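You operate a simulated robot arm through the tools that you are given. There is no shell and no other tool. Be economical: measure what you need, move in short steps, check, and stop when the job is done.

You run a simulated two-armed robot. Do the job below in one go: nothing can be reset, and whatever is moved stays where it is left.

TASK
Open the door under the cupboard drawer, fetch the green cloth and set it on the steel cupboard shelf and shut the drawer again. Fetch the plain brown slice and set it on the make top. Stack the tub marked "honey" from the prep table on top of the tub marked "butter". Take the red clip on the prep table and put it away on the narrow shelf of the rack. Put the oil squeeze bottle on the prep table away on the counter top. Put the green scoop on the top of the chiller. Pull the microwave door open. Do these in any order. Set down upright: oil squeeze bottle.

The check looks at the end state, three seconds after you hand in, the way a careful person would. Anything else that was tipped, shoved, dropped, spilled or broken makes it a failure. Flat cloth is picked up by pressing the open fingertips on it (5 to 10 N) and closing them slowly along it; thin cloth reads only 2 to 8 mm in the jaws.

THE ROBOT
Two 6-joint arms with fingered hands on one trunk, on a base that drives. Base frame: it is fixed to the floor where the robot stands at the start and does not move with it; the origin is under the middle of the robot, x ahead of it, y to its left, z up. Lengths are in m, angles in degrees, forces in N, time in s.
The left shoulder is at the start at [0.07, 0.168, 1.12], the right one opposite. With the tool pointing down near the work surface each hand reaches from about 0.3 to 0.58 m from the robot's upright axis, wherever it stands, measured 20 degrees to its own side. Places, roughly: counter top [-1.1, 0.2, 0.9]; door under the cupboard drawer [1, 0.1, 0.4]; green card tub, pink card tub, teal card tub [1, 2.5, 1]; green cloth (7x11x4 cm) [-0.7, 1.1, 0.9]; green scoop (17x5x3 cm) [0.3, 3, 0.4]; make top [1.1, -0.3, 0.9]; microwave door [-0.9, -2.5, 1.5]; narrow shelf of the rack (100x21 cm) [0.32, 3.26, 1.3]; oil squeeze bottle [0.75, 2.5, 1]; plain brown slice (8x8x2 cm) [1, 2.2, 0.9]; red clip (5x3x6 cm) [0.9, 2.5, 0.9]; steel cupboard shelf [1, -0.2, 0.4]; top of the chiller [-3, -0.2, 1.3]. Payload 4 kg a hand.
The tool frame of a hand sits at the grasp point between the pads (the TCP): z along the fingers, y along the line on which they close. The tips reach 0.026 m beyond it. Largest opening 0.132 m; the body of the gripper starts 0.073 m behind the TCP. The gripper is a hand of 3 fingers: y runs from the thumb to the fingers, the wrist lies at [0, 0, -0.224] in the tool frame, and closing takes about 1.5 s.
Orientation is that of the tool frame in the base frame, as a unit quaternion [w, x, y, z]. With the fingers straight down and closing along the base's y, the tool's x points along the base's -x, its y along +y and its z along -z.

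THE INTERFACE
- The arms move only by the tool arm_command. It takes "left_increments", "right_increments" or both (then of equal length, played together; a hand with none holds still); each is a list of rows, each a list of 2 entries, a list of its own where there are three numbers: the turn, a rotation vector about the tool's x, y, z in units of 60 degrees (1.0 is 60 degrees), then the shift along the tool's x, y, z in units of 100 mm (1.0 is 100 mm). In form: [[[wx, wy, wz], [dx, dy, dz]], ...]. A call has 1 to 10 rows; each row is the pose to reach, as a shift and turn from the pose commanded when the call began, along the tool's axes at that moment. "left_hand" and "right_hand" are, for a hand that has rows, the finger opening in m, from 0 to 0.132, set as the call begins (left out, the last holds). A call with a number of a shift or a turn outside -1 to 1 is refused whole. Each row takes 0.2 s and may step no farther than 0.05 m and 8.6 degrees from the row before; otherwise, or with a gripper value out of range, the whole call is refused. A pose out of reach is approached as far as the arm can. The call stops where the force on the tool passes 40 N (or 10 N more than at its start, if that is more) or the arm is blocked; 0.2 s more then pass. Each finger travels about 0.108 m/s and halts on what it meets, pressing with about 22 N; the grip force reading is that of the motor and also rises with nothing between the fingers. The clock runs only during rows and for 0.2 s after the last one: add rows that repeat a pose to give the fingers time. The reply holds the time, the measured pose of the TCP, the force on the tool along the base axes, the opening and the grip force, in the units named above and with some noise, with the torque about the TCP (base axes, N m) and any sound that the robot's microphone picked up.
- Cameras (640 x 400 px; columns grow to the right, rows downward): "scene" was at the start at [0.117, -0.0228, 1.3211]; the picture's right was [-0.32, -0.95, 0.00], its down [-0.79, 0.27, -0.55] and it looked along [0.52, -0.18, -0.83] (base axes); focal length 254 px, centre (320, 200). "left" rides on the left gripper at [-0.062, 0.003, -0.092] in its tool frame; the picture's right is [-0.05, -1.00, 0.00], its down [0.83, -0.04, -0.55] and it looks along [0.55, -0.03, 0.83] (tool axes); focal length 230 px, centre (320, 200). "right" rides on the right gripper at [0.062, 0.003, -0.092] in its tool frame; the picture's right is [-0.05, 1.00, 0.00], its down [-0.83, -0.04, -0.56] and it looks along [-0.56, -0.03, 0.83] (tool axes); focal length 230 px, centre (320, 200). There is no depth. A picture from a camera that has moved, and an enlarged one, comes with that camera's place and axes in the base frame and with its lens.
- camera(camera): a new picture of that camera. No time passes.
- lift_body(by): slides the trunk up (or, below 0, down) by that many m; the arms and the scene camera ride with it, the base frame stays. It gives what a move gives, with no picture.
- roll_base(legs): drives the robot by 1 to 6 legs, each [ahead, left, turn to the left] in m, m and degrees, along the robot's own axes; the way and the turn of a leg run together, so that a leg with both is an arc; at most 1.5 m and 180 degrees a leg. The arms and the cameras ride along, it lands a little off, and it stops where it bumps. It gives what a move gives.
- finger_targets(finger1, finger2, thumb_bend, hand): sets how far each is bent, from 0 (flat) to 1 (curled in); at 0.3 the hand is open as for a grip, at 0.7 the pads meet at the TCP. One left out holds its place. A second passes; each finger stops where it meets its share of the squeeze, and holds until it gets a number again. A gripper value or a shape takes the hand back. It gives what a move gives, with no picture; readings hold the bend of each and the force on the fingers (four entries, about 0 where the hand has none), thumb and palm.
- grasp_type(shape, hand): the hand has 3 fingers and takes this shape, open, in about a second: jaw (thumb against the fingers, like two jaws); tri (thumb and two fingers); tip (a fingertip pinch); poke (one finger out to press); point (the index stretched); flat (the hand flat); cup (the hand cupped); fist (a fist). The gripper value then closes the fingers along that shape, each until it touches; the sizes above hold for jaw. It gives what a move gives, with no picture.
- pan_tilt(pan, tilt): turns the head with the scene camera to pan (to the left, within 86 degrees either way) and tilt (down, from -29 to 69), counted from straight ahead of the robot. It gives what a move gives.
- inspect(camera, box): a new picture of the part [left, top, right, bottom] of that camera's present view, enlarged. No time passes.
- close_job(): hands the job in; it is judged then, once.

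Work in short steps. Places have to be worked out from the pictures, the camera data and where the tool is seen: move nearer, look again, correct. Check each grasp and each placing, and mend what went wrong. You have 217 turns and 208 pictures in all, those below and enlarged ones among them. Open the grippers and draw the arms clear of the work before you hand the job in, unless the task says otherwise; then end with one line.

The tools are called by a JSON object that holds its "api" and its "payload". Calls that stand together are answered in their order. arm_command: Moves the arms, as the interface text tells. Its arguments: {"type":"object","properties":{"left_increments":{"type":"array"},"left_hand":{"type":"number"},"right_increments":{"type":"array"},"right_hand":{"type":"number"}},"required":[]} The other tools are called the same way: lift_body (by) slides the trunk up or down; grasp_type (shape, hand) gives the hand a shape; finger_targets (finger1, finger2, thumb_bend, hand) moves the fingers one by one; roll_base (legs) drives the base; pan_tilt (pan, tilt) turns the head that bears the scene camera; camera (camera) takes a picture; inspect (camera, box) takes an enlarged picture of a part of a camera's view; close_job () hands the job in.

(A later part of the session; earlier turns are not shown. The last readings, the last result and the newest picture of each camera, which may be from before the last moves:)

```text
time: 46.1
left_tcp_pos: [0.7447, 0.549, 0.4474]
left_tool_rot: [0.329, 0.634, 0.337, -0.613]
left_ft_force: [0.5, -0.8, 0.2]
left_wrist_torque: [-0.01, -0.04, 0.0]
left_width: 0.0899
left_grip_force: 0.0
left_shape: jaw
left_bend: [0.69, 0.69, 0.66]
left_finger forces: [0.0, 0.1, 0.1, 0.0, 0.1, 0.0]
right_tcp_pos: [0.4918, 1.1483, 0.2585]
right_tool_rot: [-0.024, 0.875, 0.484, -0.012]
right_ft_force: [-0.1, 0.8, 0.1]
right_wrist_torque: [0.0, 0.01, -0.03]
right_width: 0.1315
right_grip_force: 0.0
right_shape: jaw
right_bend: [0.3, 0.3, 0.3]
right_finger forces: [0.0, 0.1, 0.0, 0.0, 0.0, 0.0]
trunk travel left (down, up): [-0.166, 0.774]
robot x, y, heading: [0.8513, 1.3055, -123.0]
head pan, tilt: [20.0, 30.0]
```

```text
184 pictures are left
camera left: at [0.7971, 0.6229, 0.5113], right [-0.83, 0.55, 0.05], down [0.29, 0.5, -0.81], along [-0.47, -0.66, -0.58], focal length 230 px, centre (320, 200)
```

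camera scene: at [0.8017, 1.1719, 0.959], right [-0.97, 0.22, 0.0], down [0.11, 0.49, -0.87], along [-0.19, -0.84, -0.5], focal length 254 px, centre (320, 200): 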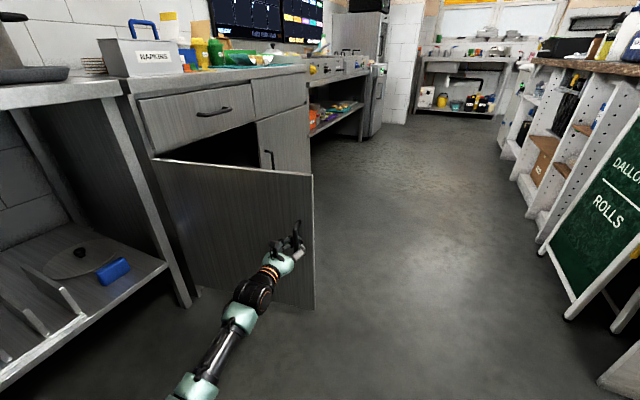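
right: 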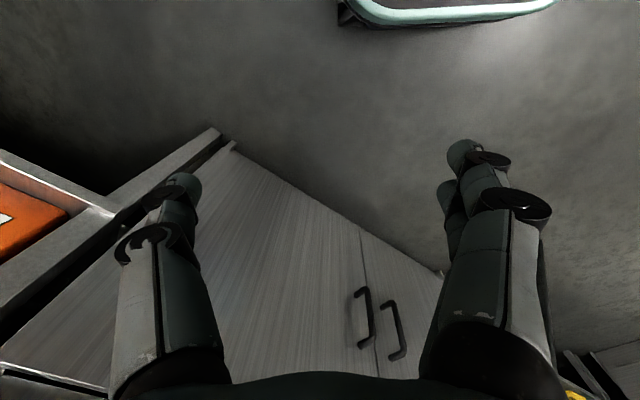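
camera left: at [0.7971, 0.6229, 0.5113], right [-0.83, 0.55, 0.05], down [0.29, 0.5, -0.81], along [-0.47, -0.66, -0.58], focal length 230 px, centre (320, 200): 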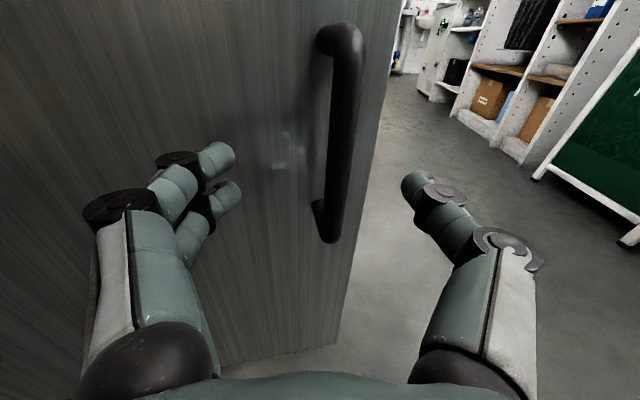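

I back away, sidestep into the aisle and raise the trunk.

{"api": "roll_base", "payload": {"legs": [[-0.12, 0, 0], [0, -0.3, 0]]}}

{"api": "lift_body", "payload": {"by": 0.5}}

{"api": "arm_command", "payload": {"left_increments": [[[0, 0.14, 0], [0, 0, -0.1]], [[0, 0.28, 0], [0, 0, -0.2]], [[0, 0.42, 0], [0, 0, -0.3]], [[0, 0.56, 0], [0, 0, -0.4]], [[0, 0.7, 0], [0.0, 0, -0.6]], [[0, 0.84, 0], [0.0, 0, -0.8]], [[0, 0.98, 0], [0.0, 0, -1]]]}}

{"api": "camera", "payload": {"camera": "scene"}}

```text
time: 49.0
left_tcp_pos: [0.559, 0.8117, 0.4483]
left_tool_rot: [0.33, 0.634, 0.337, -0.613]
left_ft_force: [0.3, 0.1, 0.3]
left_wrist_torque: [-0.01, -0.02, 0.01]
left_width: 0.0897
left_grip_force: 0.0
left_shape: jaw
left_bend: [0.69, 0.69, 0.66]
left_finger forces: [0.0, 0.0, 0.0, 0.0, 0.1, 0.0]
right_tcp_pos: [0.3075, 1.411, 0.2583]
right_tool_rot: [-0.025, 0.874, 0.485, -0.012]
right_ft_force: [-0.1, 0.5, -0.5]
right_wrist_torque: [-0.02, 0.03, 0.02]
right_width: 0.1319
right_grip_force: 0.1
right_shape: jaw
right_bend: [0.3, 0.3, 0.3]
right_finger forces: [0.0, 0.0, 0.0, 0.0, 0.0, 0.0]
trunk travel left (down, up): [-0.166, 0.774]
robot x, y, heading: [0.6664, 1.5639, -122.8]
head pan, tilt: [20.0, 30.0]
```

```text
refused: 0.5 is not a number from -0.4 to 0.4
```

```text
time: 50.6
left_tcp_pos: [0.6162, 0.8967, 0.4505]
left_tool_rot: [0.122, 0.854, 0.455, -0.222]
left_ft_force: [0.3, 0.0, 0.1]
left_wrist_torque: [-0.03, 0.02, 0.01]
left_width: 0.0895
left_grip_force: 0.1
left_shape: jaw
left_bend: [0.69, 0.69, 0.66]
left_finger forces: [0.0, 0.0, 0.0, 0.1, 0.1, 0.1]
right_tcp_pos: [0.3068, 1.4093, 0.2565]
right_tool_rot: [-0.026, 0.874, 0.484, -0.012]
right_ft_force: [0.1, -0.3, -0.3]
right_wrist_torque: [0.0, 0.0, 0.0]
right_width: 0.1318
right_grip_force: 0.0
right_shape: jaw
right_bend: [0.3, 0.3, 0.3]
right_finger forces: [0.0, 0.0, 0.0, 0.0, 0.0, 0.1]
trunk travel left (down, up): [-0.166, 0.774]
robot x, y, heading: [0.6638, 1.5634, -123.2]
head pan, tilt: [20.0, 30.0]
```

```text
183 pictures are left
camera scene: at [0.6184, 1.4332, 0.9589], right [-0.97, 0.22, 0.0], down [0.11, 0.49, -0.87], along [-0.19, -0.84, -0.5], focal length 254 px, centre (320, 200)
```

scene: 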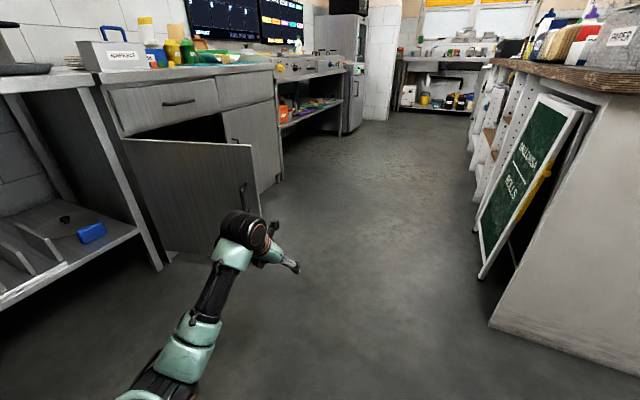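

Door stays open at 90°. I raise the trunk, finish folding the left hand down, step back from the prep table and turn to face it.

{"api": "lift_body", "payload": {"by": 0.4}}

{"api": "arm_command", "payload": {"left_increments": [[[0, 0.13, 0], [0.1, 0, -0.1]], [[0, 0.26, 0], [0.2, 0, -0.2]], [[0, 0.39, 0], [0.3, 0, -0.3]], [[0, 0.48, 0], [0.3, -0.1, -0.4]]]}}

{"api": "roll_base", "payload": {"legs": [[0.2, 0, 0], [0, 0, 178]]}}

{"api": "pan_tilt", "payload": {"pan": 0, "tilt": 30}}

{"api": "camera", "payload": {"camera": "scene"}}

```text
time: 54.4
left_tcp_pos: [0.6153, 0.8961, 0.8512]
left_tool_rot: [0.121, 0.854, 0.455, -0.223]
left_ft_force: [0.0, 0.3, 0.5]
left_wrist_torque: [-0.03, 0.01, 0.0]
left_width: 0.0898
left_grip_force: 0.2
left_shape: jaw
left_bend: [0.69, 0.69, 0.66]
left_finger forces: [0.1, 0.0, 0.1, 0.0, 0.1, 0.0]
right_tcp_pos: [0.3067, 1.4095, 0.6574]
right_tool_rot: [-0.024, 0.875, 0.484, -0.011]
right_ft_force: [-0.1, 0.1, -0.1]
right_wrist_torque: [0.02, 0.0, -0.02]
right_width: 0.1321
right_grip_force: 0.0
right_shape: jaw
right_bend: [0.3, 0.3, 0.3]
right_finger forces: [0.0, 0.0, 0.0, 0.1, 0.0, 0.1]
trunk travel left (down, up): [-0.566, 0.374]
robot x, y, heading: [0.6658, 1.5608, -122.9]
head pan, tilt: [20.0, 30.0]
```

```text
time: 55.4
left_tcp_pos: [0.63, 0.8824, 0.7898]
left_tool_rot: [0.005, 0.882, 0.471, -0.003]
left_ft_force: [0.0, 0.1, -0.2]
left_wrist_torque: [0.03, -0.02, 0.0]
left_width: 0.0898
left_grip_force: 0.0
left_shape: jaw
left_bend: [0.69, 0.69, 0.66]
left_finger forces: [0.0, 0.1, 0.1, 0.0, 0.0, 0.0]
left hand out of reach, approached as far as the arm can: row 2, 3, 4
right_tcp_pos: [0.3075, 1.41, 0.6578]
right_tool_rot: [-0.026, 0.875, 0.483, -0.013]
right_ft_force: [-0.4, -0.2, 0.6]
right_wrist_torque: [0.0, 0.01, 0.02]
right_width: 0.1318
right_grip_force: 0.0
right_shape: jaw
right_bend: [0.3, 0.3, 0.3]
right_finger forces: [0.1, 0.0, 0.0, 0.0, 0.0, 0.0]
trunk travel left (down, up): [-0.566, 0.374]
robot x, y, heading: [0.667, 1.5626, -122.7]
head pan, tilt: [20.0, 30.0]
```

```text
time: 64.2
left_tcp_pos: [0.6599, 2.0679, 0.7894]
left_tool_rot: [0.005, -0.425, 0.905, 0.004]
left_ft_force: [-0.3, -0.2, -0.4]
left_wrist_torque: [0.04, -0.02, 0.0]
left_width: 0.0896
left_grip_force: 0.0
left_shape: jaw
left_bend: [0.69, 0.69, 0.66]
left_finger forces: [0.0, 0.0, 0.1, 0.1, 0.1, 0.0]
right_tcp_pos: [0.9271, 1.5083, 0.6575]
right_tool_rot: [0.01, -0.438, 0.898, -0.026]
right_ft_force: [-0.3, 0.9, -0.3]
right_wrist_torque: [-0.01, -0.01, -0.01]
right_width: 0.1319
right_grip_force: 0.1
right_shape: jaw
right_bend: [0.3, 0.3, 0.3]
right_finger forces: [0.1, 0.0, 0.1, 0.0, 0.0, 0.0]
trunk travel left (down, up): [-0.566, 0.374]
robot x, y, heading: [0.5531, 1.394, 51.3]
head pan, tilt: [20.0, 30.0]
```

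```text
time: 65.0
left_tcp_pos: [0.6596, 2.0669, 0.7888]
left_tool_rot: [0.005, -0.424, 0.906, 0.004]
left_ft_force: [-0.1, 1.3, -0.2]
left_wrist_torque: [0.02, 0.01, 0.02]
left_width: 0.0897
left_grip_force: 0.2
left_shape: jaw
left_bend: [0.69, 0.69, 0.66]
left_finger forces: [0.0, 0.1, 0.0, 0.0, 0.0, 0.0]
right_tcp_pos: [0.9258, 1.5078, 0.6569]
right_tool_rot: [0.011, -0.438, 0.898, -0.026]
right_ft_force: [-0.5, 0.0, 0.6]
right_wrist_torque: [-0.01, -0.02, 0.0]
right_width: 0.132
right_grip_force: 0.1
right_shape: jaw
right_bend: [0.3, 0.3, 0.3]
right_finger forces: [0.0, 0.0, 0.0, 0.0, 0.1, 0.1]
trunk travel left (down, up): [-0.566, 0.374]
robot x, y, heading: [0.5544, 1.3906, 51.4]
head pan, tilt: [0.0, 30.0]
```

```text
182 pictures are left
camera scene: at [0.6428, 1.5019, 1.3589], right [0.78, -0.63, 0.0], down [-0.31, -0.39, -0.87], along [0.54, 0.68, -0.5], focal length 254 px, centre (320, 200)
```

scene: 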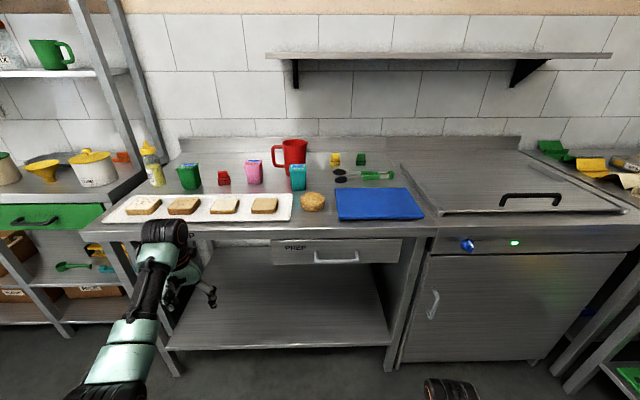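

I can see the prep table. Zooming in for identification.

{"api": "inspect", "payload": {"camera": "scene", "box": [90, 120, 270, 232]}}

{"api": "inspect", "payload": {"camera": "scene", "box": [230, 130, 410, 242]}}

{"api": "inspect", "payload": {"camera": "scene", "box": [0, 0, 180, 340]}}

```text
3.56 times, centred on (180, 176) of scene
camera zoom: at [0.6428, 1.5019, 1.3589], right [0.78, -0.63, 0.0], down [-0.31, -0.39, -0.87], along [0.54, 0.68, -0.5], focal length 905 px, centre (818, 285)
```

zoom: 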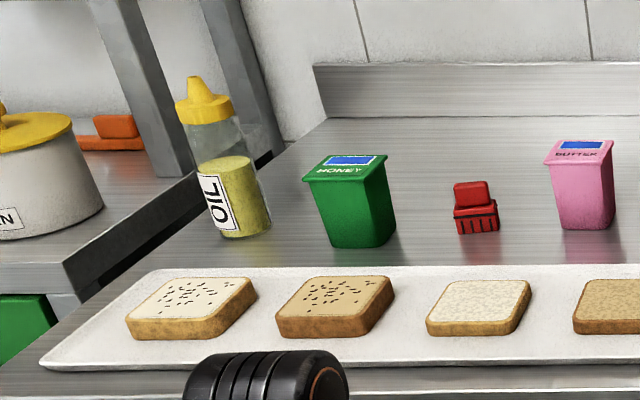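

```text
3.56 times, centred on (320, 186) of scene
camera zoom: at [0.6428, 1.5019, 1.3589], right [0.78, -0.63, 0.0], down [-0.31, -0.39, -0.87], along [0.54, 0.68, -0.5], focal length 905 px, centre (320, 250)
```

zoom: 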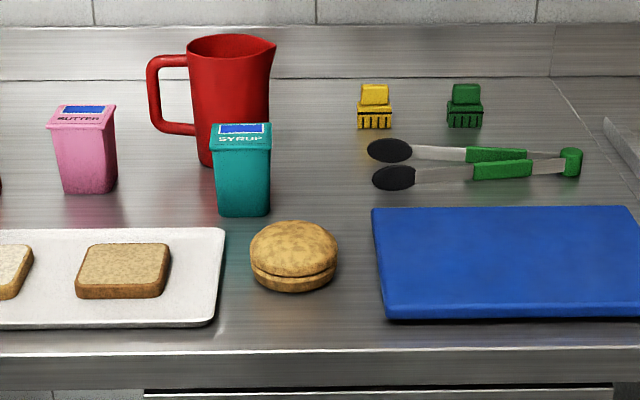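

```text
1.18 times, centred on (90, 170) of scene
camera zoom: at [0.6428, 1.5019, 1.3589], right [0.78, -0.63, 0.0], down [-0.31, -0.39, -0.87], along [0.54, 0.68, -0.5], focal length 299 px, centre (591, 235)
```

zoom: 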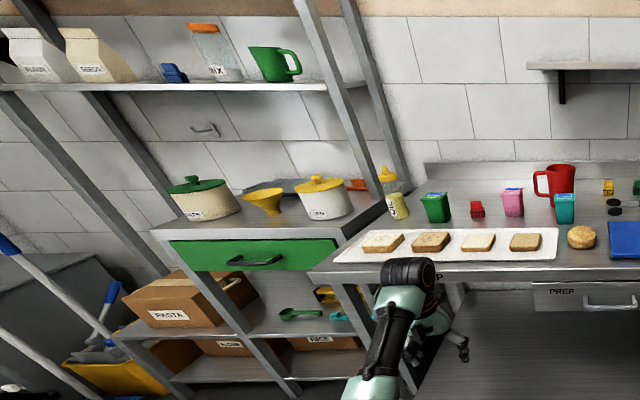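

Plain brown slice is the rightmost on the tray; tubs: green HONEY, pink BUTTER, teal SYRUP. The rack's upper shelf (green mug) is the narrow shelf, z≈1.3. I raise the trunk so the hands clear the table and drive up to it.

{"api": "lift_body", "payload": {"by": 0.36}}

{"api": "roll_base", "payload": {"legs": [[0.4, 0.22, 0]]}}

{"api": "pan_tilt", "payload": {"pan": 10, "tilt": 55}}

{"api": "camera", "payload": {"camera": "scene"}}

{"api": "camera", "payload": {"camera": "left"}}

```text
time: 68.5
left_tcp_pos: [0.6587, 2.0673, 1.1488]
left_tool_rot: [0.005, -0.425, 0.905, 0.004]
left_ft_force: [-1.3, 0.5, 0.7]
left_wrist_torque: [-0.02, 0.02, 0.01]
left_width: 0.0896
left_grip_force: 0.0
left_shape: jaw
left_bend: [0.69, 0.69, 0.66]
left_finger forces: [0.0, 0.1, 0.0, 0.1, 0.1, 0.0]
right_tcp_pos: [0.9274, 1.5082, 1.0175]
right_tool_rot: [0.01, -0.439, 0.898, -0.026]
right_ft_force: [-0.7, 0.1, -0.7]
right_wrist_torque: [0.0, -0.02, 0.02]
right_width: 0.132
right_grip_force: 0.1
right_shape: jaw
right_bend: [0.3, 0.3, 0.3]
right_finger forces: [0.0, 0.0, 0.0, 0.0, 0.0, 0.0]
trunk travel left (down, up): [-0.926, 0.014]
robot x, y, heading: [0.5526, 1.3981, 51.2]
head pan, tilt: [0.0, 30.0]
```

```text
time: 71.2
left_tcp_pos: [0.7349, 2.5099, 1.1507]
left_tool_rot: [0.004, -0.428, 0.904, 0.005]
left_ft_force: [-0.3, 0.8, -0.3]
left_wrist_torque: [0.02, 0.0, 0.0]
left_width: 0.0896
left_grip_force: 0.0
left_shape: jaw
left_bend: [0.69, 0.69, 0.66]
left_finger forces: [0.0, 0.1, 0.0, 0.1, 0.1, 0.0]
right_tcp_pos: [1.0053, 1.9524, 1.018]
right_tool_rot: [0.012, -0.441, 0.897, -0.025]
right_ft_force: [0.3, -1.5, 0.7]
right_wrist_torque: [0.02, 0.0, -0.02]
right_width: 0.1318
right_grip_force: 0.1
right_shape: jaw
right_bend: [0.3, 0.3, 0.3]
right_finger forces: [0.0, 0.0, 0.0, 0.1, 0.0, 0.1]
trunk travel left (down, up): [-0.926, 0.014]
robot x, y, heading: [0.6368, 1.8374, 51.6]
head pan, tilt: [0.0, 30.0]
```

```text
time: 72.1
left_tcp_pos: [0.735, 2.5116, 1.149]
left_tool_rot: [0.003, -0.427, 0.904, 0.004]
left_ft_force: [-0.2, 0.0, 0.2]
left_wrist_torque: [-0.05, -0.03, 0.0]
left_width: 0.0897
left_grip_force: 0.0
left_shape: jaw
left_bend: [0.69, 0.69, 0.66]
left_finger forces: [0.0, 0.1, 0.0, 0.0, 0.0, 0.1]
right_tcp_pos: [1.0055, 1.9542, 1.0181]
right_tool_rot: [0.011, -0.442, 0.897, -0.026]
right_ft_force: [-0.2, -0.2, 0.5]
right_wrist_torque: [0.01, 0.03, -0.01]
right_width: 0.1321
right_grip_force: 0.1
right_shape: jaw
right_bend: [0.3, 0.3, 0.3]
right_finger forces: [0.0, 0.0, 0.0, 0.1, 0.1, 0.1]
trunk travel left (down, up): [-0.926, 0.014]
robot x, y, heading: [0.6328, 1.8359, 51.3]
head pan, tilt: [10.0, 55.0]
```

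```text
178 pictures are left
camera scene: at [0.7007, 1.9391, 1.6829], right [0.88, -0.48, 0.0], down [-0.39, -0.72, -0.57], along [0.27, 0.5, -0.82], focal length 254 px, centre (320, 200)
```

scene: 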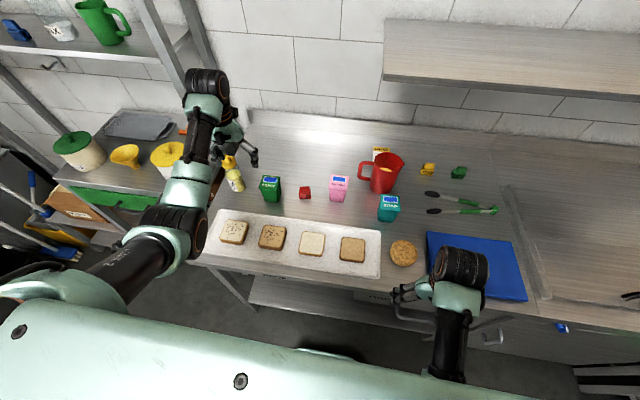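

```text
177 pictures are left
camera left: at [0.7712, 2.5597, 1.2409], right [0.81, -0.59, 0.0], down [-0.49, -0.68, 0.55], along [-0.33, -0.44, -0.84], focal length 230 px, centre (320, 200)
```

left: 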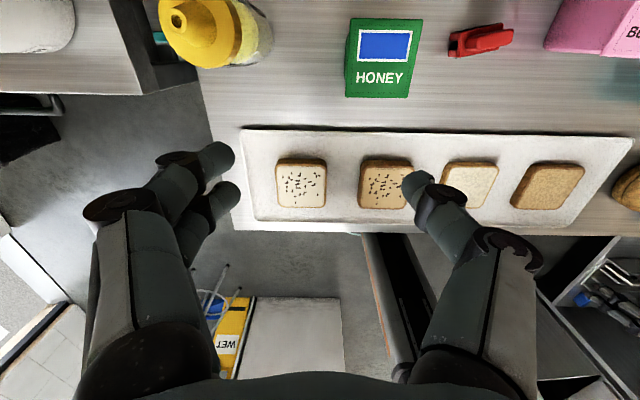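

HONEY tub at ≈(0.813, 2.514), top z≈0.99; BUTTER ≈(1.03, 2.40); clip ≈(0.917, 2.456); bottle ≈(0.71, 2.595); brown slice ≈(0.945, 2.18). I drive 0.1 closer, position the left hand over HONEY with jaws at 0.11.

{"api": "roll_base", "payload": {"legs": [[0.1, 0, 0]]}}

{"api": "arm_command", "payload": {"left_increments": [[[0, 0, 0], [0.16, -0.2, 0]], [[0, 0, 0], [0.32, -0.4, 0]], [[0, 0, 0], [0.48, -0.58, 0]], [[0, 0, 0], [0.48, -0.58, 0.3]]], "left_hand": 0.11}}

{"api": "camera", "payload": {"camera": "left"}}

```text
time: 73.3
left_tcp_pos: [0.7953, 2.5854, 1.1524]
left_tool_rot: [0.006, -0.428, 0.904, 0.005]
left_ft_force: [0.0, -0.4, -0.3]
left_wrist_torque: [0.02, 0.0, 0.01]
left_width: 0.0899
left_grip_force: 0.0
left_shape: jaw
left_bend: [0.69, 0.69, 0.66]
left_finger forces: [0.0, 0.0, 0.0, 0.0, 0.0, 0.1]
right_tcp_pos: [1.0658, 2.028, 1.0176]
right_tool_rot: [0.013, -0.442, 0.897, -0.025]
right_ft_force: [-0.1, 0.1, 0.1]
right_wrist_torque: [0.03, -0.04, 0.01]
right_width: 0.1318
right_grip_force: 0.0
right_shape: jaw
right_bend: [0.3, 0.3, 0.3]
right_finger forces: [0.1, 0.0, 0.0, 0.0, 0.1, 0.0]
trunk travel left (down, up): [-0.926, 0.014]
robot x, y, heading: [0.7004, 1.912, 51.9]
head pan, tilt: [10.0, 55.0]
```

```text
time: 74.3
left_tcp_pos: [0.8156, 2.5244, 1.1064]
left_tool_rot: [0.005, -0.428, 0.904, 0.005]
left_ft_force: [-0.2, -0.5, 0.6]
left_wrist_torque: [0.03, -0.01, -0.05]
left_width: 0.11
left_grip_force: 0.1
left_shape: jaw
left_bend: [0.56, 0.56, 0.52]
left_finger forces: [0.0, 0.0, 0.1, 0.0, 0.0, 0.0]
left hand out of reach, approached as far as the arm can: row 1, 2, 3, 4
right_tcp_pos: [1.068, 2.0308, 1.0163]
right_tool_rot: [0.01, -0.441, 0.897, -0.025]
right_ft_force: [-0.3, 0.1, 0.3]
right_wrist_torque: [-0.01, -0.06, -0.01]
right_width: 0.1319
right_grip_force: 0.0
right_shape: jaw
right_bend: [0.3, 0.3, 0.3]
right_finger forces: [0.1, 0.0, 0.0, 0.0, 0.0, 0.0]
trunk travel left (down, up): [-0.926, 0.014]
robot x, y, heading: [0.6963, 1.9125, 51.5]
head pan, tilt: [10.0, 55.0]
```

```text
176 pictures are left
camera left: at [0.8509, 2.5717, 1.1989], right [0.81, -0.59, 0.0], down [-0.5, -0.68, 0.54], along [-0.32, -0.44, -0.84], focal length 230 px, centre (320, 200)
```

left: 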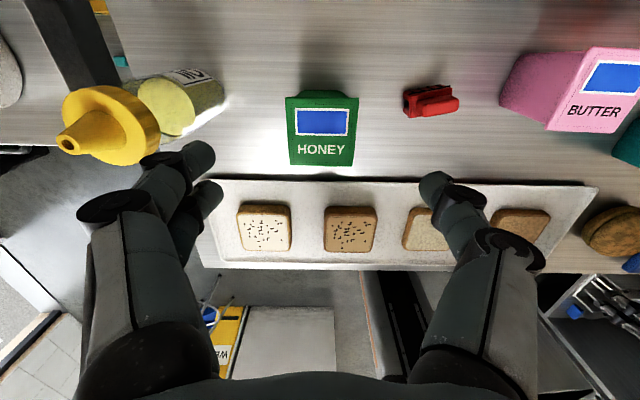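

Left hand is centered over HONEY. The right hand would hit the table when I lower the trunk, so I raise and retract it first, then lower.

{"api": "arm_command", "payload": {"right_increments": [[[0, 0, 0], [0.2, 0, -0.3]], [[0, 0, 0], [0.4, 0, -0.6]], [[0, 0, 0], [0.6, 0, -0.9]], [[0, 0, 0], [0.8, 0, -1.0]]]}}

{"api": "lift_body", "payload": {"by": -0.1}}

{"api": "camera", "payload": {"camera": "left"}}

```text
time: 75.0
left_tcp_pos: [0.8143, 2.5218, 1.1074]
left_tool_rot: [0.006, -0.429, 0.904, 0.005]
left_ft_force: [-0.4, -0.1, 0.0]
left_wrist_torque: [0.03, -0.02, -0.01]
left_width: 0.1097
left_grip_force: 0.0
left_shape: jaw
left_bend: [0.56, 0.56, 0.52]
left_finger forces: [0.0, 0.0, 0.0, 0.0, 0.1, 0.0]
right_tcp_pos: [1.0884, 1.9622, 1.094]
right_tool_rot: [0.067, -0.469, 0.873, -0.11]
right_ft_force: [0.8, 0.4, -0.5]
right_wrist_torque: [0.02, 0.01, 0.04]
right_width: 0.1318
right_grip_force: 0.1
right_shape: jaw
right_bend: [0.3, 0.3, 0.3]
right_finger forces: [0.0, 0.1, 0.0, 0.1, 0.0, 0.0]
right hand out of reach, approached as far as the arm can: row 3
trunk travel left (down, up): [-0.926, 0.014]
robot x, y, heading: [0.6959, 1.9124, 51.7]
head pan, tilt: [10.0, 55.0]
stopped in row 3 (right hand): the arm was blocked; the commanded pose is now the measured one
```

```text
time: 76.3
left_tcp_pos: [0.8161, 2.5235, 1.0056]
left_tool_rot: [0.006, -0.428, 0.904, 0.005]
left_ft_force: [-0.2, -1.5, -0.9]
left_wrist_torque: [0.03, 0.01, 0.0]
left_width: 0.1096
left_grip_force: 0.0
left_shape: jaw
left_bend: [0.56, 0.56, 0.52]
left_finger forces: [0.0, 0.1, 0.1, 0.1, 0.0, 0.1]
right_tcp_pos: [1.0898, 1.9647, 0.993]
right_tool_rot: [0.068, -0.47, 0.873, -0.11]
right_ft_force: [0.5, -0.1, -0.4]
right_wrist_torque: [0.01, 0.0, -0.02]
right_width: 0.1319
right_grip_force: 0.3
right_shape: jaw
right_bend: [0.3, 0.3, 0.3]
right_finger forces: [0.0, 0.1, 0.0, 0.0, 0.1, 0.0]
trunk travel left (down, up): [-0.826, 0.114]
robot x, y, heading: [0.6937, 1.913, 51.4]
head pan, tilt: [10.0, 55.0]
```

```text
175 pictures are left
camera left: at [0.8514, 2.5718, 1.0985], right [0.81, -0.59, 0.0], down [-0.5, -0.68, 0.54], along [-0.32, -0.44, -0.84], focal length 230 px, centre (320, 200)
```

left: 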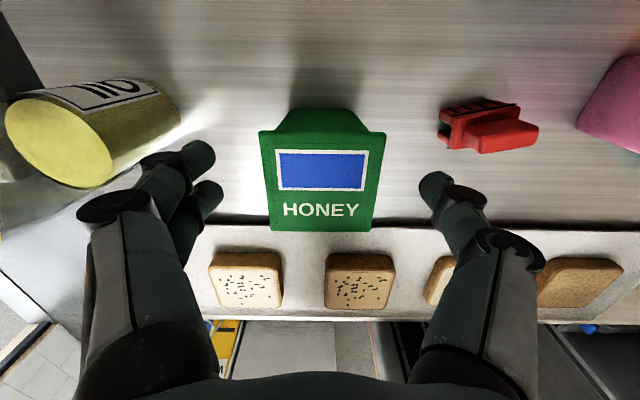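

Tub nicely between the jaws. I lower 4.5 cm and close.

{"api": "arm_command", "payload": {"left_increments": [[[0, 0, 0], [0.03, 0, 0.15]], [[0, 0, 0], [0.03, 0, 0.3]], [[0, 0, 0], [0.03, 0, 0.45]]]}}

{"api": "arm_command", "payload": {"left_increments": [[[0, 0, 0], [0, 0, 0]], [[0, 0, 0], [0, 0, 0]], [[0, 0, 0], [0, 0, 0]], [[0, 0, 0], [0, 0, 0]], [[0, 0, 0], [0, 0, 0]], [[0, 0, 0], [0, 0, -0.2]], [[0, 0, 0], [0, 0, -0.5]], [[0, 0, 0], [0, 0, -0.8]], [[0, 0, 0], [0, 0, -1.0]]], "left_hand": 0.04}}

{"api": "camera", "payload": {"camera": "left"}}

{"api": "camera", "payload": {"camera": "scene"}}

```text
time: 77.1
left_tcp_pos: [0.8145, 2.5216, 0.961]
left_tool_rot: [0.005, -0.428, 0.904, 0.005]
left_ft_force: [-0.3, -1.2, -0.3]
left_wrist_torque: [0.0, 0.02, 0.01]
left_width: 0.1095
left_grip_force: 0.0
left_shape: jaw
left_bend: [0.56, 0.56, 0.52]
left_finger forces: [0.0, 0.0, 0.0, 0.1, 0.0, 0.0]
right_tcp_pos: [1.0897, 1.9632, 0.9934]
right_tool_rot: [0.068, -0.469, 0.874, -0.11]
right_ft_force: [-0.3, -0.4, -0.1]
right_wrist_torque: [0.02, 0.05, -0.01]
right_width: 0.1318
right_grip_force: 0.0
right_shape: jaw
right_bend: [0.3, 0.3, 0.3]
right_finger forces: [0.0, 0.0, 0.0, 0.0, 0.0, 0.0]
trunk travel left (down, up): [-0.826, 0.114]
robot x, y, heading: [0.7004, 1.913, 51.7]
head pan, tilt: [10.0, 55.0]
```

```text
time: 79.1
left_tcp_pos: [0.8233, 2.5454, 1.0229]
left_tool_rot: [0.005, -0.428, 0.904, 0.005]
left_ft_force: [-0.1, 0.2, -2.5]
left_wrist_torque: [0.01, 0.0, 0.02]
left_width: 0.0531
left_grip_force: 22.0
left_shape: jaw
left_bend: [0.73, 0.73, 0.7]
left_finger forces: [9.9, 10.1, 0.0, 0.1, 20.0, 0.0]
left hand out of reach, approached as far as the arm can: row 7, 8, 9
right_tcp_pos: [1.0902, 1.9638, 0.9935]
right_tool_rot: [0.066, -0.469, 0.874, -0.111]
right_ft_force: [-0.4, 0.3, 0.3]
right_wrist_torque: [0.0, 0.04, 0.0]
right_width: 0.1322
right_grip_force: 0.2
right_shape: jaw
right_bend: [0.3, 0.3, 0.3]
right_finger forces: [0.0, 0.1, 0.0, 0.0, 0.1, 0.0]
trunk travel left (down, up): [-0.826, 0.114]
robot x, y, heading: [0.695, 1.9137, 51.6]
head pan, tilt: [10.0, 55.0]
```

```text
174 pictures are left
camera left: at [0.8594, 2.5929, 1.115], right [0.81, -0.59, 0.0], down [-0.5, -0.68, 0.54], along [-0.32, -0.44, -0.84], focal length 230 px, centre (320, 200)
```

left: 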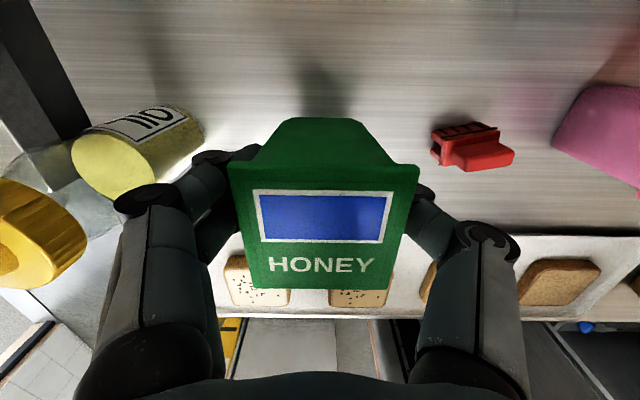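

```text
173 pictures are left
camera scene: at [0.7625, 2.0166, 1.5828], right [0.88, -0.48, 0.0], down [-0.39, -0.72, -0.57], along [0.27, 0.5, -0.82], focal length 254 px, centre (320, 200)
```

scene: 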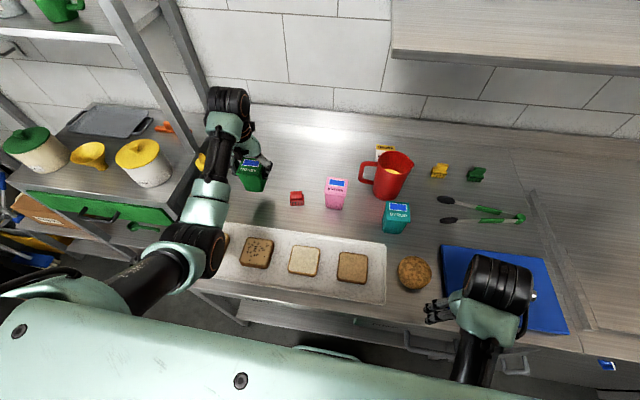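

HONEY is held (53 mm). I raise the trunk 0.1 and drive 0.25 to the right to bring it above BUTTER at ≈(1.03, 2.40).

{"api": "lift_body", "payload": {"by": 0.1}}

{"api": "roll_base", "payload": {"legs": [[0, -0.25, 0]]}}

{"api": "camera", "payload": {"camera": "scene"}}

{"api": "camera", "payload": {"camera": "left"}}

```text
time: 80.5
left_tcp_pos: [0.823, 2.5449, 1.1216]
left_tool_rot: [0.006, -0.429, 0.903, 0.005]
left_ft_force: [-0.2, 0.0, -2.3]
left_wrist_torque: [0.01, 0.03, 0.04]
left_width: 0.0533
left_grip_force: 22.4
left_shape: jaw
left_bend: [0.73, 0.73, 0.7]
left_finger forces: [9.9, 10.1, 0.0, 0.0, 19.9, 0.1]
right_tcp_pos: [1.0895, 1.9647, 1.0929]
right_tool_rot: [0.067, -0.469, 0.874, -0.11]
right_ft_force: [1.3, 0.0, 0.9]
right_wrist_torque: [0.04, -0.03, 0.02]
right_width: 0.1319
right_grip_force: 0.1
right_shape: jaw
right_bend: [0.3, 0.3, 0.3]
right_finger forces: [0.0, 0.1, 0.1, 0.1, 0.1, 0.0]
trunk travel left (down, up): [-0.926, 0.014]
robot x, y, heading: [0.697, 1.9142, 51.4]
head pan, tilt: [10.0, 55.0]
```

```text
time: 82.3
left_tcp_pos: [1.0156, 2.3925, 1.1214]
left_tool_rot: [0.006, -0.427, 0.904, 0.004]
left_ft_force: [-0.4, -0.2, -2.5]
left_wrist_torque: [0.02, -0.01, 0.01]
left_width: 0.0533
left_grip_force: 22.8
left_shape: jaw
left_bend: [0.73, 0.73, 0.7]
left_finger forces: [10.0, 10.1, 0.1, 0.1, 20.0, 0.1]
right_tcp_pos: [1.2808, 1.8129, 1.0941]
right_tool_rot: [0.067, -0.469, 0.874, -0.111]
right_ft_force: [0.4, -0.8, -0.2]
right_wrist_torque: [0.01, 0.03, 0.01]
right_width: 0.1319
right_grip_force: 0.0
right_shape: jaw
right_bend: [0.3, 0.3, 0.3]
right_finger forces: [0.0, 0.0, 0.1, 0.0, 0.0, 0.1]
trunk travel left (down, up): [-0.926, 0.014]
robot x, y, heading: [0.8897, 1.758, 51.6]
head pan, tilt: [10.0, 55.0]
```

```text
172 pictures are left
camera scene: at [0.9528, 1.8652, 1.6828], right [0.88, -0.48, 0.0], down [-0.39, -0.72, -0.57], along [0.28, 0.5, -0.82], focal length 254 px, centre (320, 200)
```

scene: 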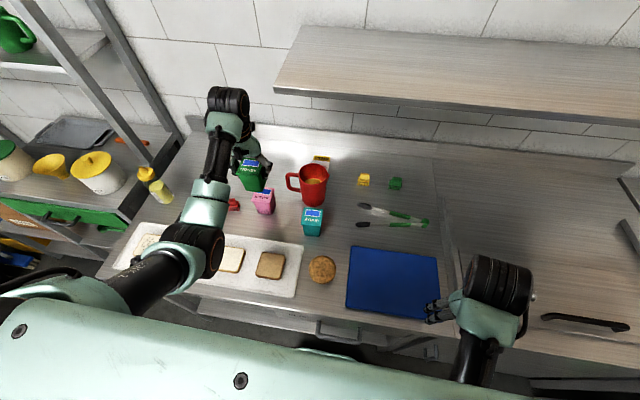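

```text
171 pictures are left
camera left: at [1.0509, 2.4408, 1.2142], right [0.81, -0.59, 0.0], down [-0.5, -0.68, 0.54], along [-0.32, -0.44, -0.84], focal length 230 px, centre (320, 200)
```

left: 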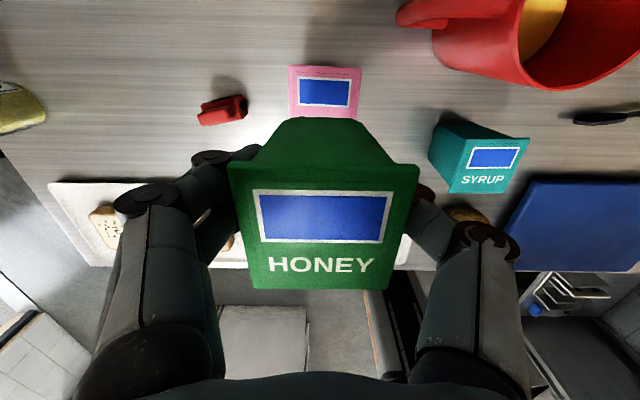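

BUTTER's lid back edge relative to the jaws tells me to shift ~1.7 cm forward. I shift and lower to just above it.

{"api": "arm_command", "payload": {"left_increments": [[[0, 0, 0], [-0.1, -0.02, 0]], [[0, 0, 0], [-0.17, -0.02, 0.0]], [[0, 0, 0], [-0.17, -0.02, 0.2]], [[0, 0, 0], [-0.17, -0.02, 0.4]], [[0, 0, 0], [-0.17, -0.02, 0.55]]]}}

{"api": "camera", "payload": {"camera": "left"}}

{"api": "inspect", "payload": {"camera": "scene", "box": [180, 110, 380, 235]}}

```text
time: 83.5
left_tcp_pos: [1.0287, 2.404, 1.0675]
left_tool_rot: [0.005, -0.428, 0.904, 0.004]
left_ft_force: [0.2, 0.4, -1.8]
left_wrist_torque: [0.0, 0.0, -0.01]
left_width: 0.053
left_grip_force: 22.3
left_shape: jaw
left_bend: [0.73, 0.73, 0.7]
left_finger forces: [9.9, 10.1, 0.1, 0.0, 19.9, 0.0]
right_tcp_pos: [1.2841, 1.8108, 1.0938]
right_tool_rot: [0.066, -0.469, 0.874, -0.111]
right_ft_force: [-0.8, -0.1, 0.2]
right_wrist_torque: [-0.03, 0.0, 0.0]
right_width: 0.1319
right_grip_force: 0.0
right_shape: jaw
right_bend: [0.3, 0.3, 0.3]
right_finger forces: [0.0, 0.0, 0.0, 0.0, 0.0, 0.0]
trunk travel left (down, up): [-0.926, 0.014]
robot x, y, heading: [0.8882, 1.756, 51.6]
head pan, tilt: [10.0, 55.0]
```

```text
170 pictures are left
camera left: at [1.0649, 2.4523, 1.1592], right [0.81, -0.59, 0.0], down [-0.5, -0.68, 0.54], along [-0.32, -0.44, -0.84], focal length 230 px, centre (320, 200)
```

left: 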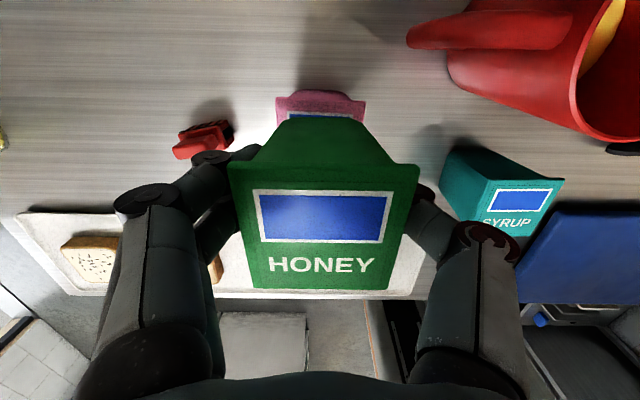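

```text
3.20 times, centred on (280, 172) of scene
camera zoom: at [0.9554, 1.8637, 1.6828], right [0.88, -0.48, 0.0], down [-0.39, -0.72, -0.57], along [0.27, 0.5, -0.82], focal length 814 px, centre (448, 288)
```

zoom: 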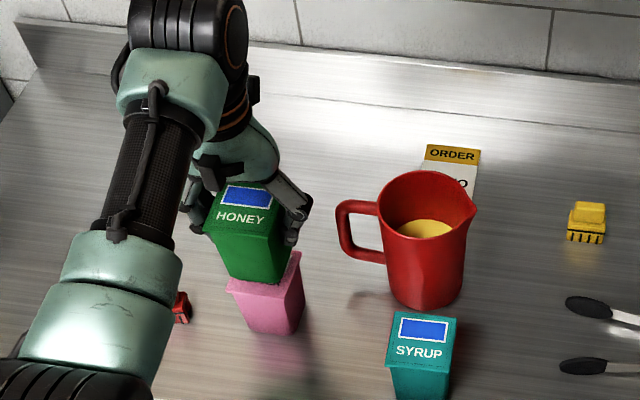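

Well aligned; 5 mm more forward, then lower in 4 mm steps until contact.

{"api": "arm_command", "payload": {"left_increments": [[[0, 0, 0], [-0.04, 0, 0.04]], [[0, 0, 0], [-0.04, 0, 0.08]], [[0, 0, 0], [-0.04, 0, 0.12]]]}}

```text
time: 84.3
left_tcp_pos: [1.0331, 2.4068, 1.0545]
left_tool_rot: [0.006, -0.427, 0.904, 0.005]
left_ft_force: [-0.1, 0.2, -2.5]
left_wrist_torque: [-0.02, -0.03, -0.01]
left_width: 0.0531
left_grip_force: 21.8
left_shape: jaw
left_bend: [0.73, 0.73, 0.7]
left_finger forces: [10.0, 10.1, 0.0, 0.1, 20.0, 0.0]
right_tcp_pos: [1.2834, 1.8109, 1.0935]
right_tool_rot: [0.067, -0.469, 0.874, -0.11]
right_ft_force: [-0.3, 0.0, 0.3]
right_wrist_torque: [0.02, 0.0, 0.01]
right_width: 0.1321
right_grip_force: 0.2
right_shape: jaw
right_bend: [0.3, 0.3, 0.3]
right_finger forces: [0.0, 0.0, 0.1, 0.1, 0.1, 0.0]
trunk travel left (down, up): [-0.926, 0.014]
robot x, y, heading: [0.8885, 1.7636, 51.4]
head pan, tilt: [10.0, 55.0]
```

{"api": "arm_command", "payload": {"left_increments": [[[0, 0, 0], [0, 0, 0.03]], [[0, 0, 0], [0, 0, 0.06]]]}}

{"api": "inspect", "payload": {"camera": "scene", "box": [180, 110, 380, 235]}}

```text
time: 84.9
left_tcp_pos: [1.0313, 2.4067, 1.0497]
left_tool_rot: [0.005, -0.428, 0.904, 0.005]
left_ft_force: [0.3, -0.6, -2.0]
left_wrist_torque: [0.0, 0.01, -0.05]
left_width: 0.0534
left_grip_force: 21.6
left_shape: jaw
left_bend: [0.73, 0.73, 0.7]
left_finger forces: [10.0, 10.0, 0.1, 0.0, 19.9, 0.1]
right_tcp_pos: [1.2834, 1.8112, 1.094]
right_tool_rot: [0.067, -0.469, 0.874, -0.11]
right_ft_force: [-0.3, 0.4, 0.7]
right_wrist_torque: [0.02, 0.02, 0.02]
right_width: 0.132
right_grip_force: 0.0
right_shape: jaw
right_bend: [0.3, 0.3, 0.3]
right_finger forces: [0.0, 0.1, 0.0, 0.0, 0.0, 0.0]
trunk travel left (down, up): [-0.926, 0.014]
robot x, y, heading: [0.8916, 1.759, 51.6]
head pan, tilt: [10.0, 55.0]
```

```text
3.20 times, centred on (280, 172) of scene
camera zoom: at [0.9557, 1.8628, 1.6829], right [0.88, -0.48, 0.0], down [-0.39, -0.72, -0.57], along [0.27, 0.5, -0.82], focal length 814 px, centre (448, 288)
```

zoom: 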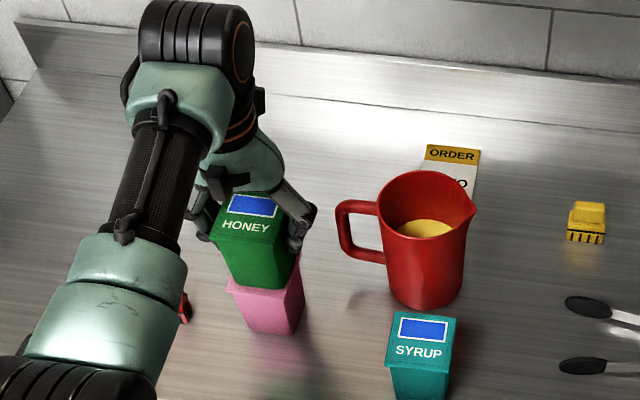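

No contact yet (still bearing the tub's weight). A few mm more.

{"api": "arm_command", "payload": {"left_increments": [[[0, 0, 0], [0, 0, 0.025]], [[0, 0, 0], [0, 0, 0.05]], [[0, 0, 0], [0, 0, 0.05]]]}}

```text
time: 85.7
left_tcp_pos: [1.0321, 2.4071, 1.0455]
left_tool_rot: [0.007, -0.428, 0.904, 0.005]
left_ft_force: [-0.3, 0.7, 7.6]
left_wrist_torque: [-0.04, 0.03, 0.01]
left_width: 0.0532
left_grip_force: 21.9
left_shape: jaw
left_bend: [0.73, 0.73, 0.7]
left_finger forces: [10.7, 11.1, 0.0, 0.0, 21.4, 0.1]
right_tcp_pos: [1.2826, 1.81, 1.0926]
right_tool_rot: [0.067, -0.469, 0.874, -0.109]
right_ft_force: [1.2, 0.9, 0.1]
right_wrist_torque: [-0.01, 0.0, 0.02]
right_width: 0.132
right_grip_force: 0.2
right_shape: jaw
right_bend: [0.3, 0.3, 0.3]
right_finger forces: [0.1, 0.0, 0.0, 0.1, 0.0, 0.0]
trunk travel left (down, up): [-0.926, 0.014]
robot x, y, heading: [0.8893, 1.762, 51.8]
head pan, tilt: [10.0, 55.0]
```

Contact (7.6 N). I open the jaws and rise straight up.

{"api": "arm_command", "payload": {"left_increments": [[[0, 0, 0], [0, 0, -0.02]], [[0, 0, 0], [0, 0, -0.02]], [[0, 0, 0], [0, 0, -0.02]], [[0, 0, 0], [0, 0, -0.02]], [[0, 0, 0], [0, 0, -0.2]], [[0, 0, 0], [0, 0, -0.4]], [[0, 0, 0], [0, 0, -0.6]]], "left_hand": 0.1}}

{"api": "camera", "payload": {"camera": "left"}}

```text
time: 87.3
left_tcp_pos: [1.0315, 2.4077, 1.1046]
left_tool_rot: [0.006, -0.428, 0.904, 0.005]
left_ft_force: [-0.5, 0.2, -0.6]
left_wrist_torque: [0.01, -0.01, 0.0]
left_width: 0.0995
left_grip_force: 0.0
left_shape: jaw
left_bend: [0.63, 0.63, 0.6]
left_finger forces: [0.1, 0.1, 0.0, 0.0, 0.0, 0.0]
right_tcp_pos: [1.2818, 1.8104, 1.0934]
right_tool_rot: [0.067, -0.469, 0.874, -0.11]
right_ft_force: [-1.2, 0.4, -0.1]
right_wrist_torque: [-0.02, 0.01, 0.0]
right_width: 0.1319
right_grip_force: 0.1
right_shape: jaw
right_bend: [0.3, 0.3, 0.3]
right_finger forces: [0.1, 0.0, 0.0, 0.0, 0.0, 0.0]
trunk travel left (down, up): [-0.926, 0.014]
robot x, y, heading: [0.8923, 1.76, 51.6]
head pan, tilt: [10.0, 55.0]
```

```text
167 pictures are left
camera left: at [1.0669, 2.455, 1.1977], right [0.81, -0.59, 0.0], down [-0.5, -0.68, 0.54], along [-0.32, -0.44, -0.84], focal length 230 px, centre (320, 200)
```

left: 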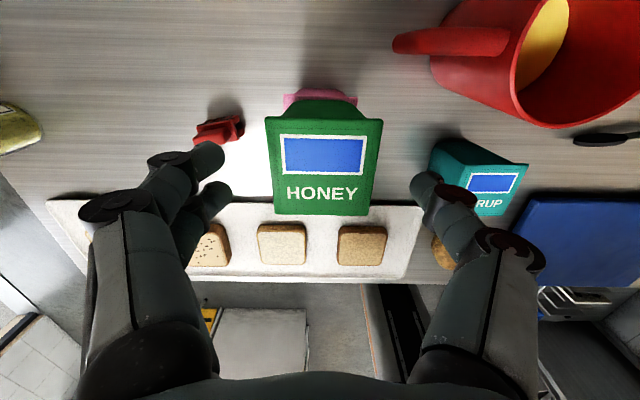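

The stack stands. I rise further and drive left over the clip.

{"api": "lift_body", "payload": {"by": 0.014}}

{"api": "arm_command", "payload": {"left_increments": [[[0, 0, 0], [-0.1, 0, -0.1]], [[0, 0, 0], [-0.2, 0, -0.2]]]}}

{"api": "roll_base", "payload": {"legs": [[0, 0.12, 0]]}}

{"api": "camera", "payload": {"camera": "left"}}

```text
time: 87.9
left_tcp_pos: [1.0304, 2.4071, 1.1202]
left_tool_rot: [0.005, -0.427, 0.904, 0.005]
left_ft_force: [0.4, 0.0, 0.3]
left_wrist_torque: [-0.01, 0.03, -0.02]
left_width: 0.0998
left_grip_force: 0.1
left_shape: jaw
left_bend: [0.63, 0.63, 0.6]
left_finger forces: [0.0, 0.0, 0.1, 0.0, 0.0, 0.0]
right_tcp_pos: [1.2837, 1.8111, 1.1062]
right_tool_rot: [0.067, -0.469, 0.874, -0.11]
right_ft_force: [0.9, 0.1, 0.4]
right_wrist_torque: [0.02, 0.02, 0.01]
right_width: 0.132
right_grip_force: 0.0
right_shape: jaw
right_bend: [0.3, 0.3, 0.3]
right_finger forces: [0.0, 0.0, 0.0, 0.1, 0.0, 0.1]
trunk travel left (down, up): [-0.94, 0.0]
robot x, y, heading: [0.8892, 1.7572, 51.3]
head pan, tilt: [10.0, 55.0]
```

```text
time: 88.5
left_tcp_pos: [1.0438, 2.4227, 1.1386]
left_tool_rot: [0.007, -0.427, 0.904, 0.005]
left_ft_force: [0.7, -0.7, 0.6]
left_wrist_torque: [0.04, -0.01, -0.04]
left_width: 0.0997
left_grip_force: 0.0
left_shape: jaw
left_bend: [0.63, 0.63, 0.6]
left_finger forces: [0.1, 0.0, 0.0, 0.1, 0.1, 0.0]
right_tcp_pos: [1.2838, 1.8107, 1.1064]
right_tool_rot: [0.066, -0.468, 0.874, -0.111]
right_ft_force: [0.7, 0.4, -0.6]
right_wrist_torque: [-0.04, 0.01, 0.02]
right_width: 0.132
right_grip_force: 0.0
right_shape: jaw
right_bend: [0.3, 0.3, 0.3]
right_finger forces: [0.0, 0.1, 0.1, 0.0, 0.0, 0.0]
trunk travel left (down, up): [-0.94, 0.0]
robot x, y, heading: [0.8904, 1.7613, 51.6]
head pan, tilt: [10.0, 55.0]
```

```text
time: 89.7
left_tcp_pos: [0.9532, 2.4934, 1.1396]
left_tool_rot: [0.005, -0.428, 0.904, 0.007]
left_ft_force: [-0.1, 0.2, 0.4]
left_wrist_torque: [0.02, 0.05, -0.03]
left_width: 0.1
left_grip_force: 0.0
left_shape: jaw
left_bend: [0.63, 0.63, 0.6]
left_finger forces: [0.0, 0.0, 0.0, 0.0, 0.1, 0.1]
right_tcp_pos: [1.1933, 1.8834, 1.1058]
right_tool_rot: [0.066, -0.469, 0.874, -0.109]
right_ft_force: [-0.3, -0.4, 1.5]
right_wrist_torque: [0.04, -0.03, 0.0]
right_width: 0.132
right_grip_force: 0.0
right_shape: jaw
right_bend: [0.3, 0.3, 0.3]
right_finger forces: [0.1, 0.0, 0.0, 0.1, 0.1, 0.0]
trunk travel left (down, up): [-0.94, 0.0]
robot x, y, heading: [0.7978, 1.833, 51.8]
head pan, tilt: [10.0, 55.0]
```

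```text
166 pictures are left
camera left: at [0.9893, 2.5415, 1.2325], right [0.81, -0.59, -0.01], down [-0.5, -0.68, 0.54], along [-0.33, -0.43, -0.84], focal length 230 px, centre (320, 200)
```

left: 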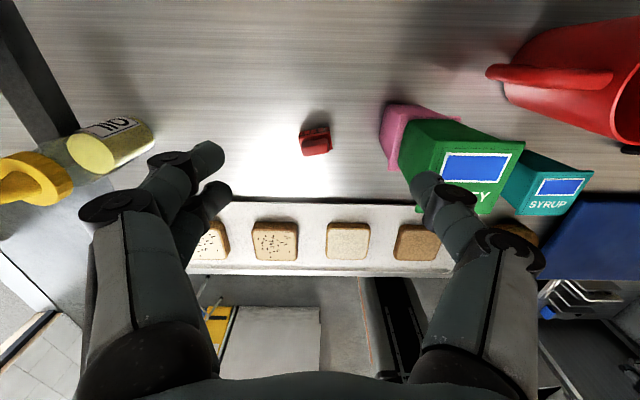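

Clip at ≈(0.922, 2.466). I shift over it with jaws at 0.07, lower the trunk 0.1 and look.

{"api": "arm_command", "payload": {"left_increments": [[[0, 0, 0], [0.2, 0.05, 0]], [[0, 0, 0], [0.42, 0.08, 0]]], "left_hand": 0.07}}

{"api": "lift_body", "payload": {"by": -0.11}}

{"api": "camera", "payload": {"camera": "left"}}

```text
time: 90.3
left_tcp_pos: [0.9209, 2.467, 1.1388]
left_tool_rot: [0.006, -0.427, 0.904, 0.006]
left_ft_force: [0.6, 0.4, 0.3]
left_wrist_torque: [-0.01, 0.02, 0.0]
left_width: 0.0706
left_grip_force: 0.0
left_shape: jaw
left_bend: [0.72, 0.72, 0.7]
left_finger forces: [0.0, 0.0, 0.0, 0.1, 0.0, 0.1]
right_tcp_pos: [1.192, 1.8816, 1.1067]
right_tool_rot: [0.067, -0.469, 0.874, -0.11]
right_ft_force: [-0.3, -0.8, 0.1]
right_wrist_torque: [0.0, 0.0, -0.01]
right_width: 0.1319
right_grip_force: 0.0
right_shape: jaw
right_bend: [0.3, 0.3, 0.3]
right_finger forces: [0.0, 0.0, 0.0, 0.1, 0.1, 0.0]
trunk travel left (down, up): [-0.94, 0.0]
robot x, y, heading: [0.7972, 1.8309, 51.6]
head pan, tilt: [10.0, 55.0]
```

```text
time: 91.7
left_tcp_pos: [0.9182, 2.4692, 1.0289]
left_tool_rot: [0.006, -0.428, 0.904, 0.006]
left_ft_force: [-0.6, 0.5, -0.8]
left_wrist_torque: [0.0, -0.02, -0.02]
left_width: 0.0707
left_grip_force: 0.0
left_shape: jaw
left_bend: [0.72, 0.72, 0.7]
left_finger forces: [0.0, 0.0, 0.0, 0.0, 0.1, 0.1]
right_tcp_pos: [1.1912, 1.8849, 0.9966]
right_tool_rot: [0.067, -0.47, 0.873, -0.11]
right_ft_force: [0.1, 0.0, 0.5]
right_wrist_torque: [0.01, 0.02, 0.0]
right_width: 0.1316
right_grip_force: 0.1
right_shape: jaw
right_bend: [0.3, 0.3, 0.3]
right_finger forces: [0.1, 0.1, 0.0, 0.1, 0.0, 0.0]
trunk travel left (down, up): [-0.83, 0.11]
robot x, y, heading: [0.8014, 1.8346, 51.7]
head pan, tilt: [10.0, 55.0]
```

```text
165 pictures are left
camera left: at [0.9547, 2.5172, 1.1211], right [0.81, -0.59, 0.0], down [-0.5, -0.68, 0.54], along [-0.32, -0.44, -0.84], focal length 230 px, centre (320, 200)
```

left: 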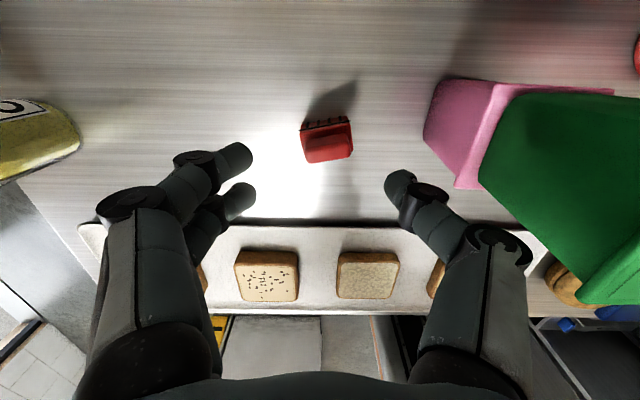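

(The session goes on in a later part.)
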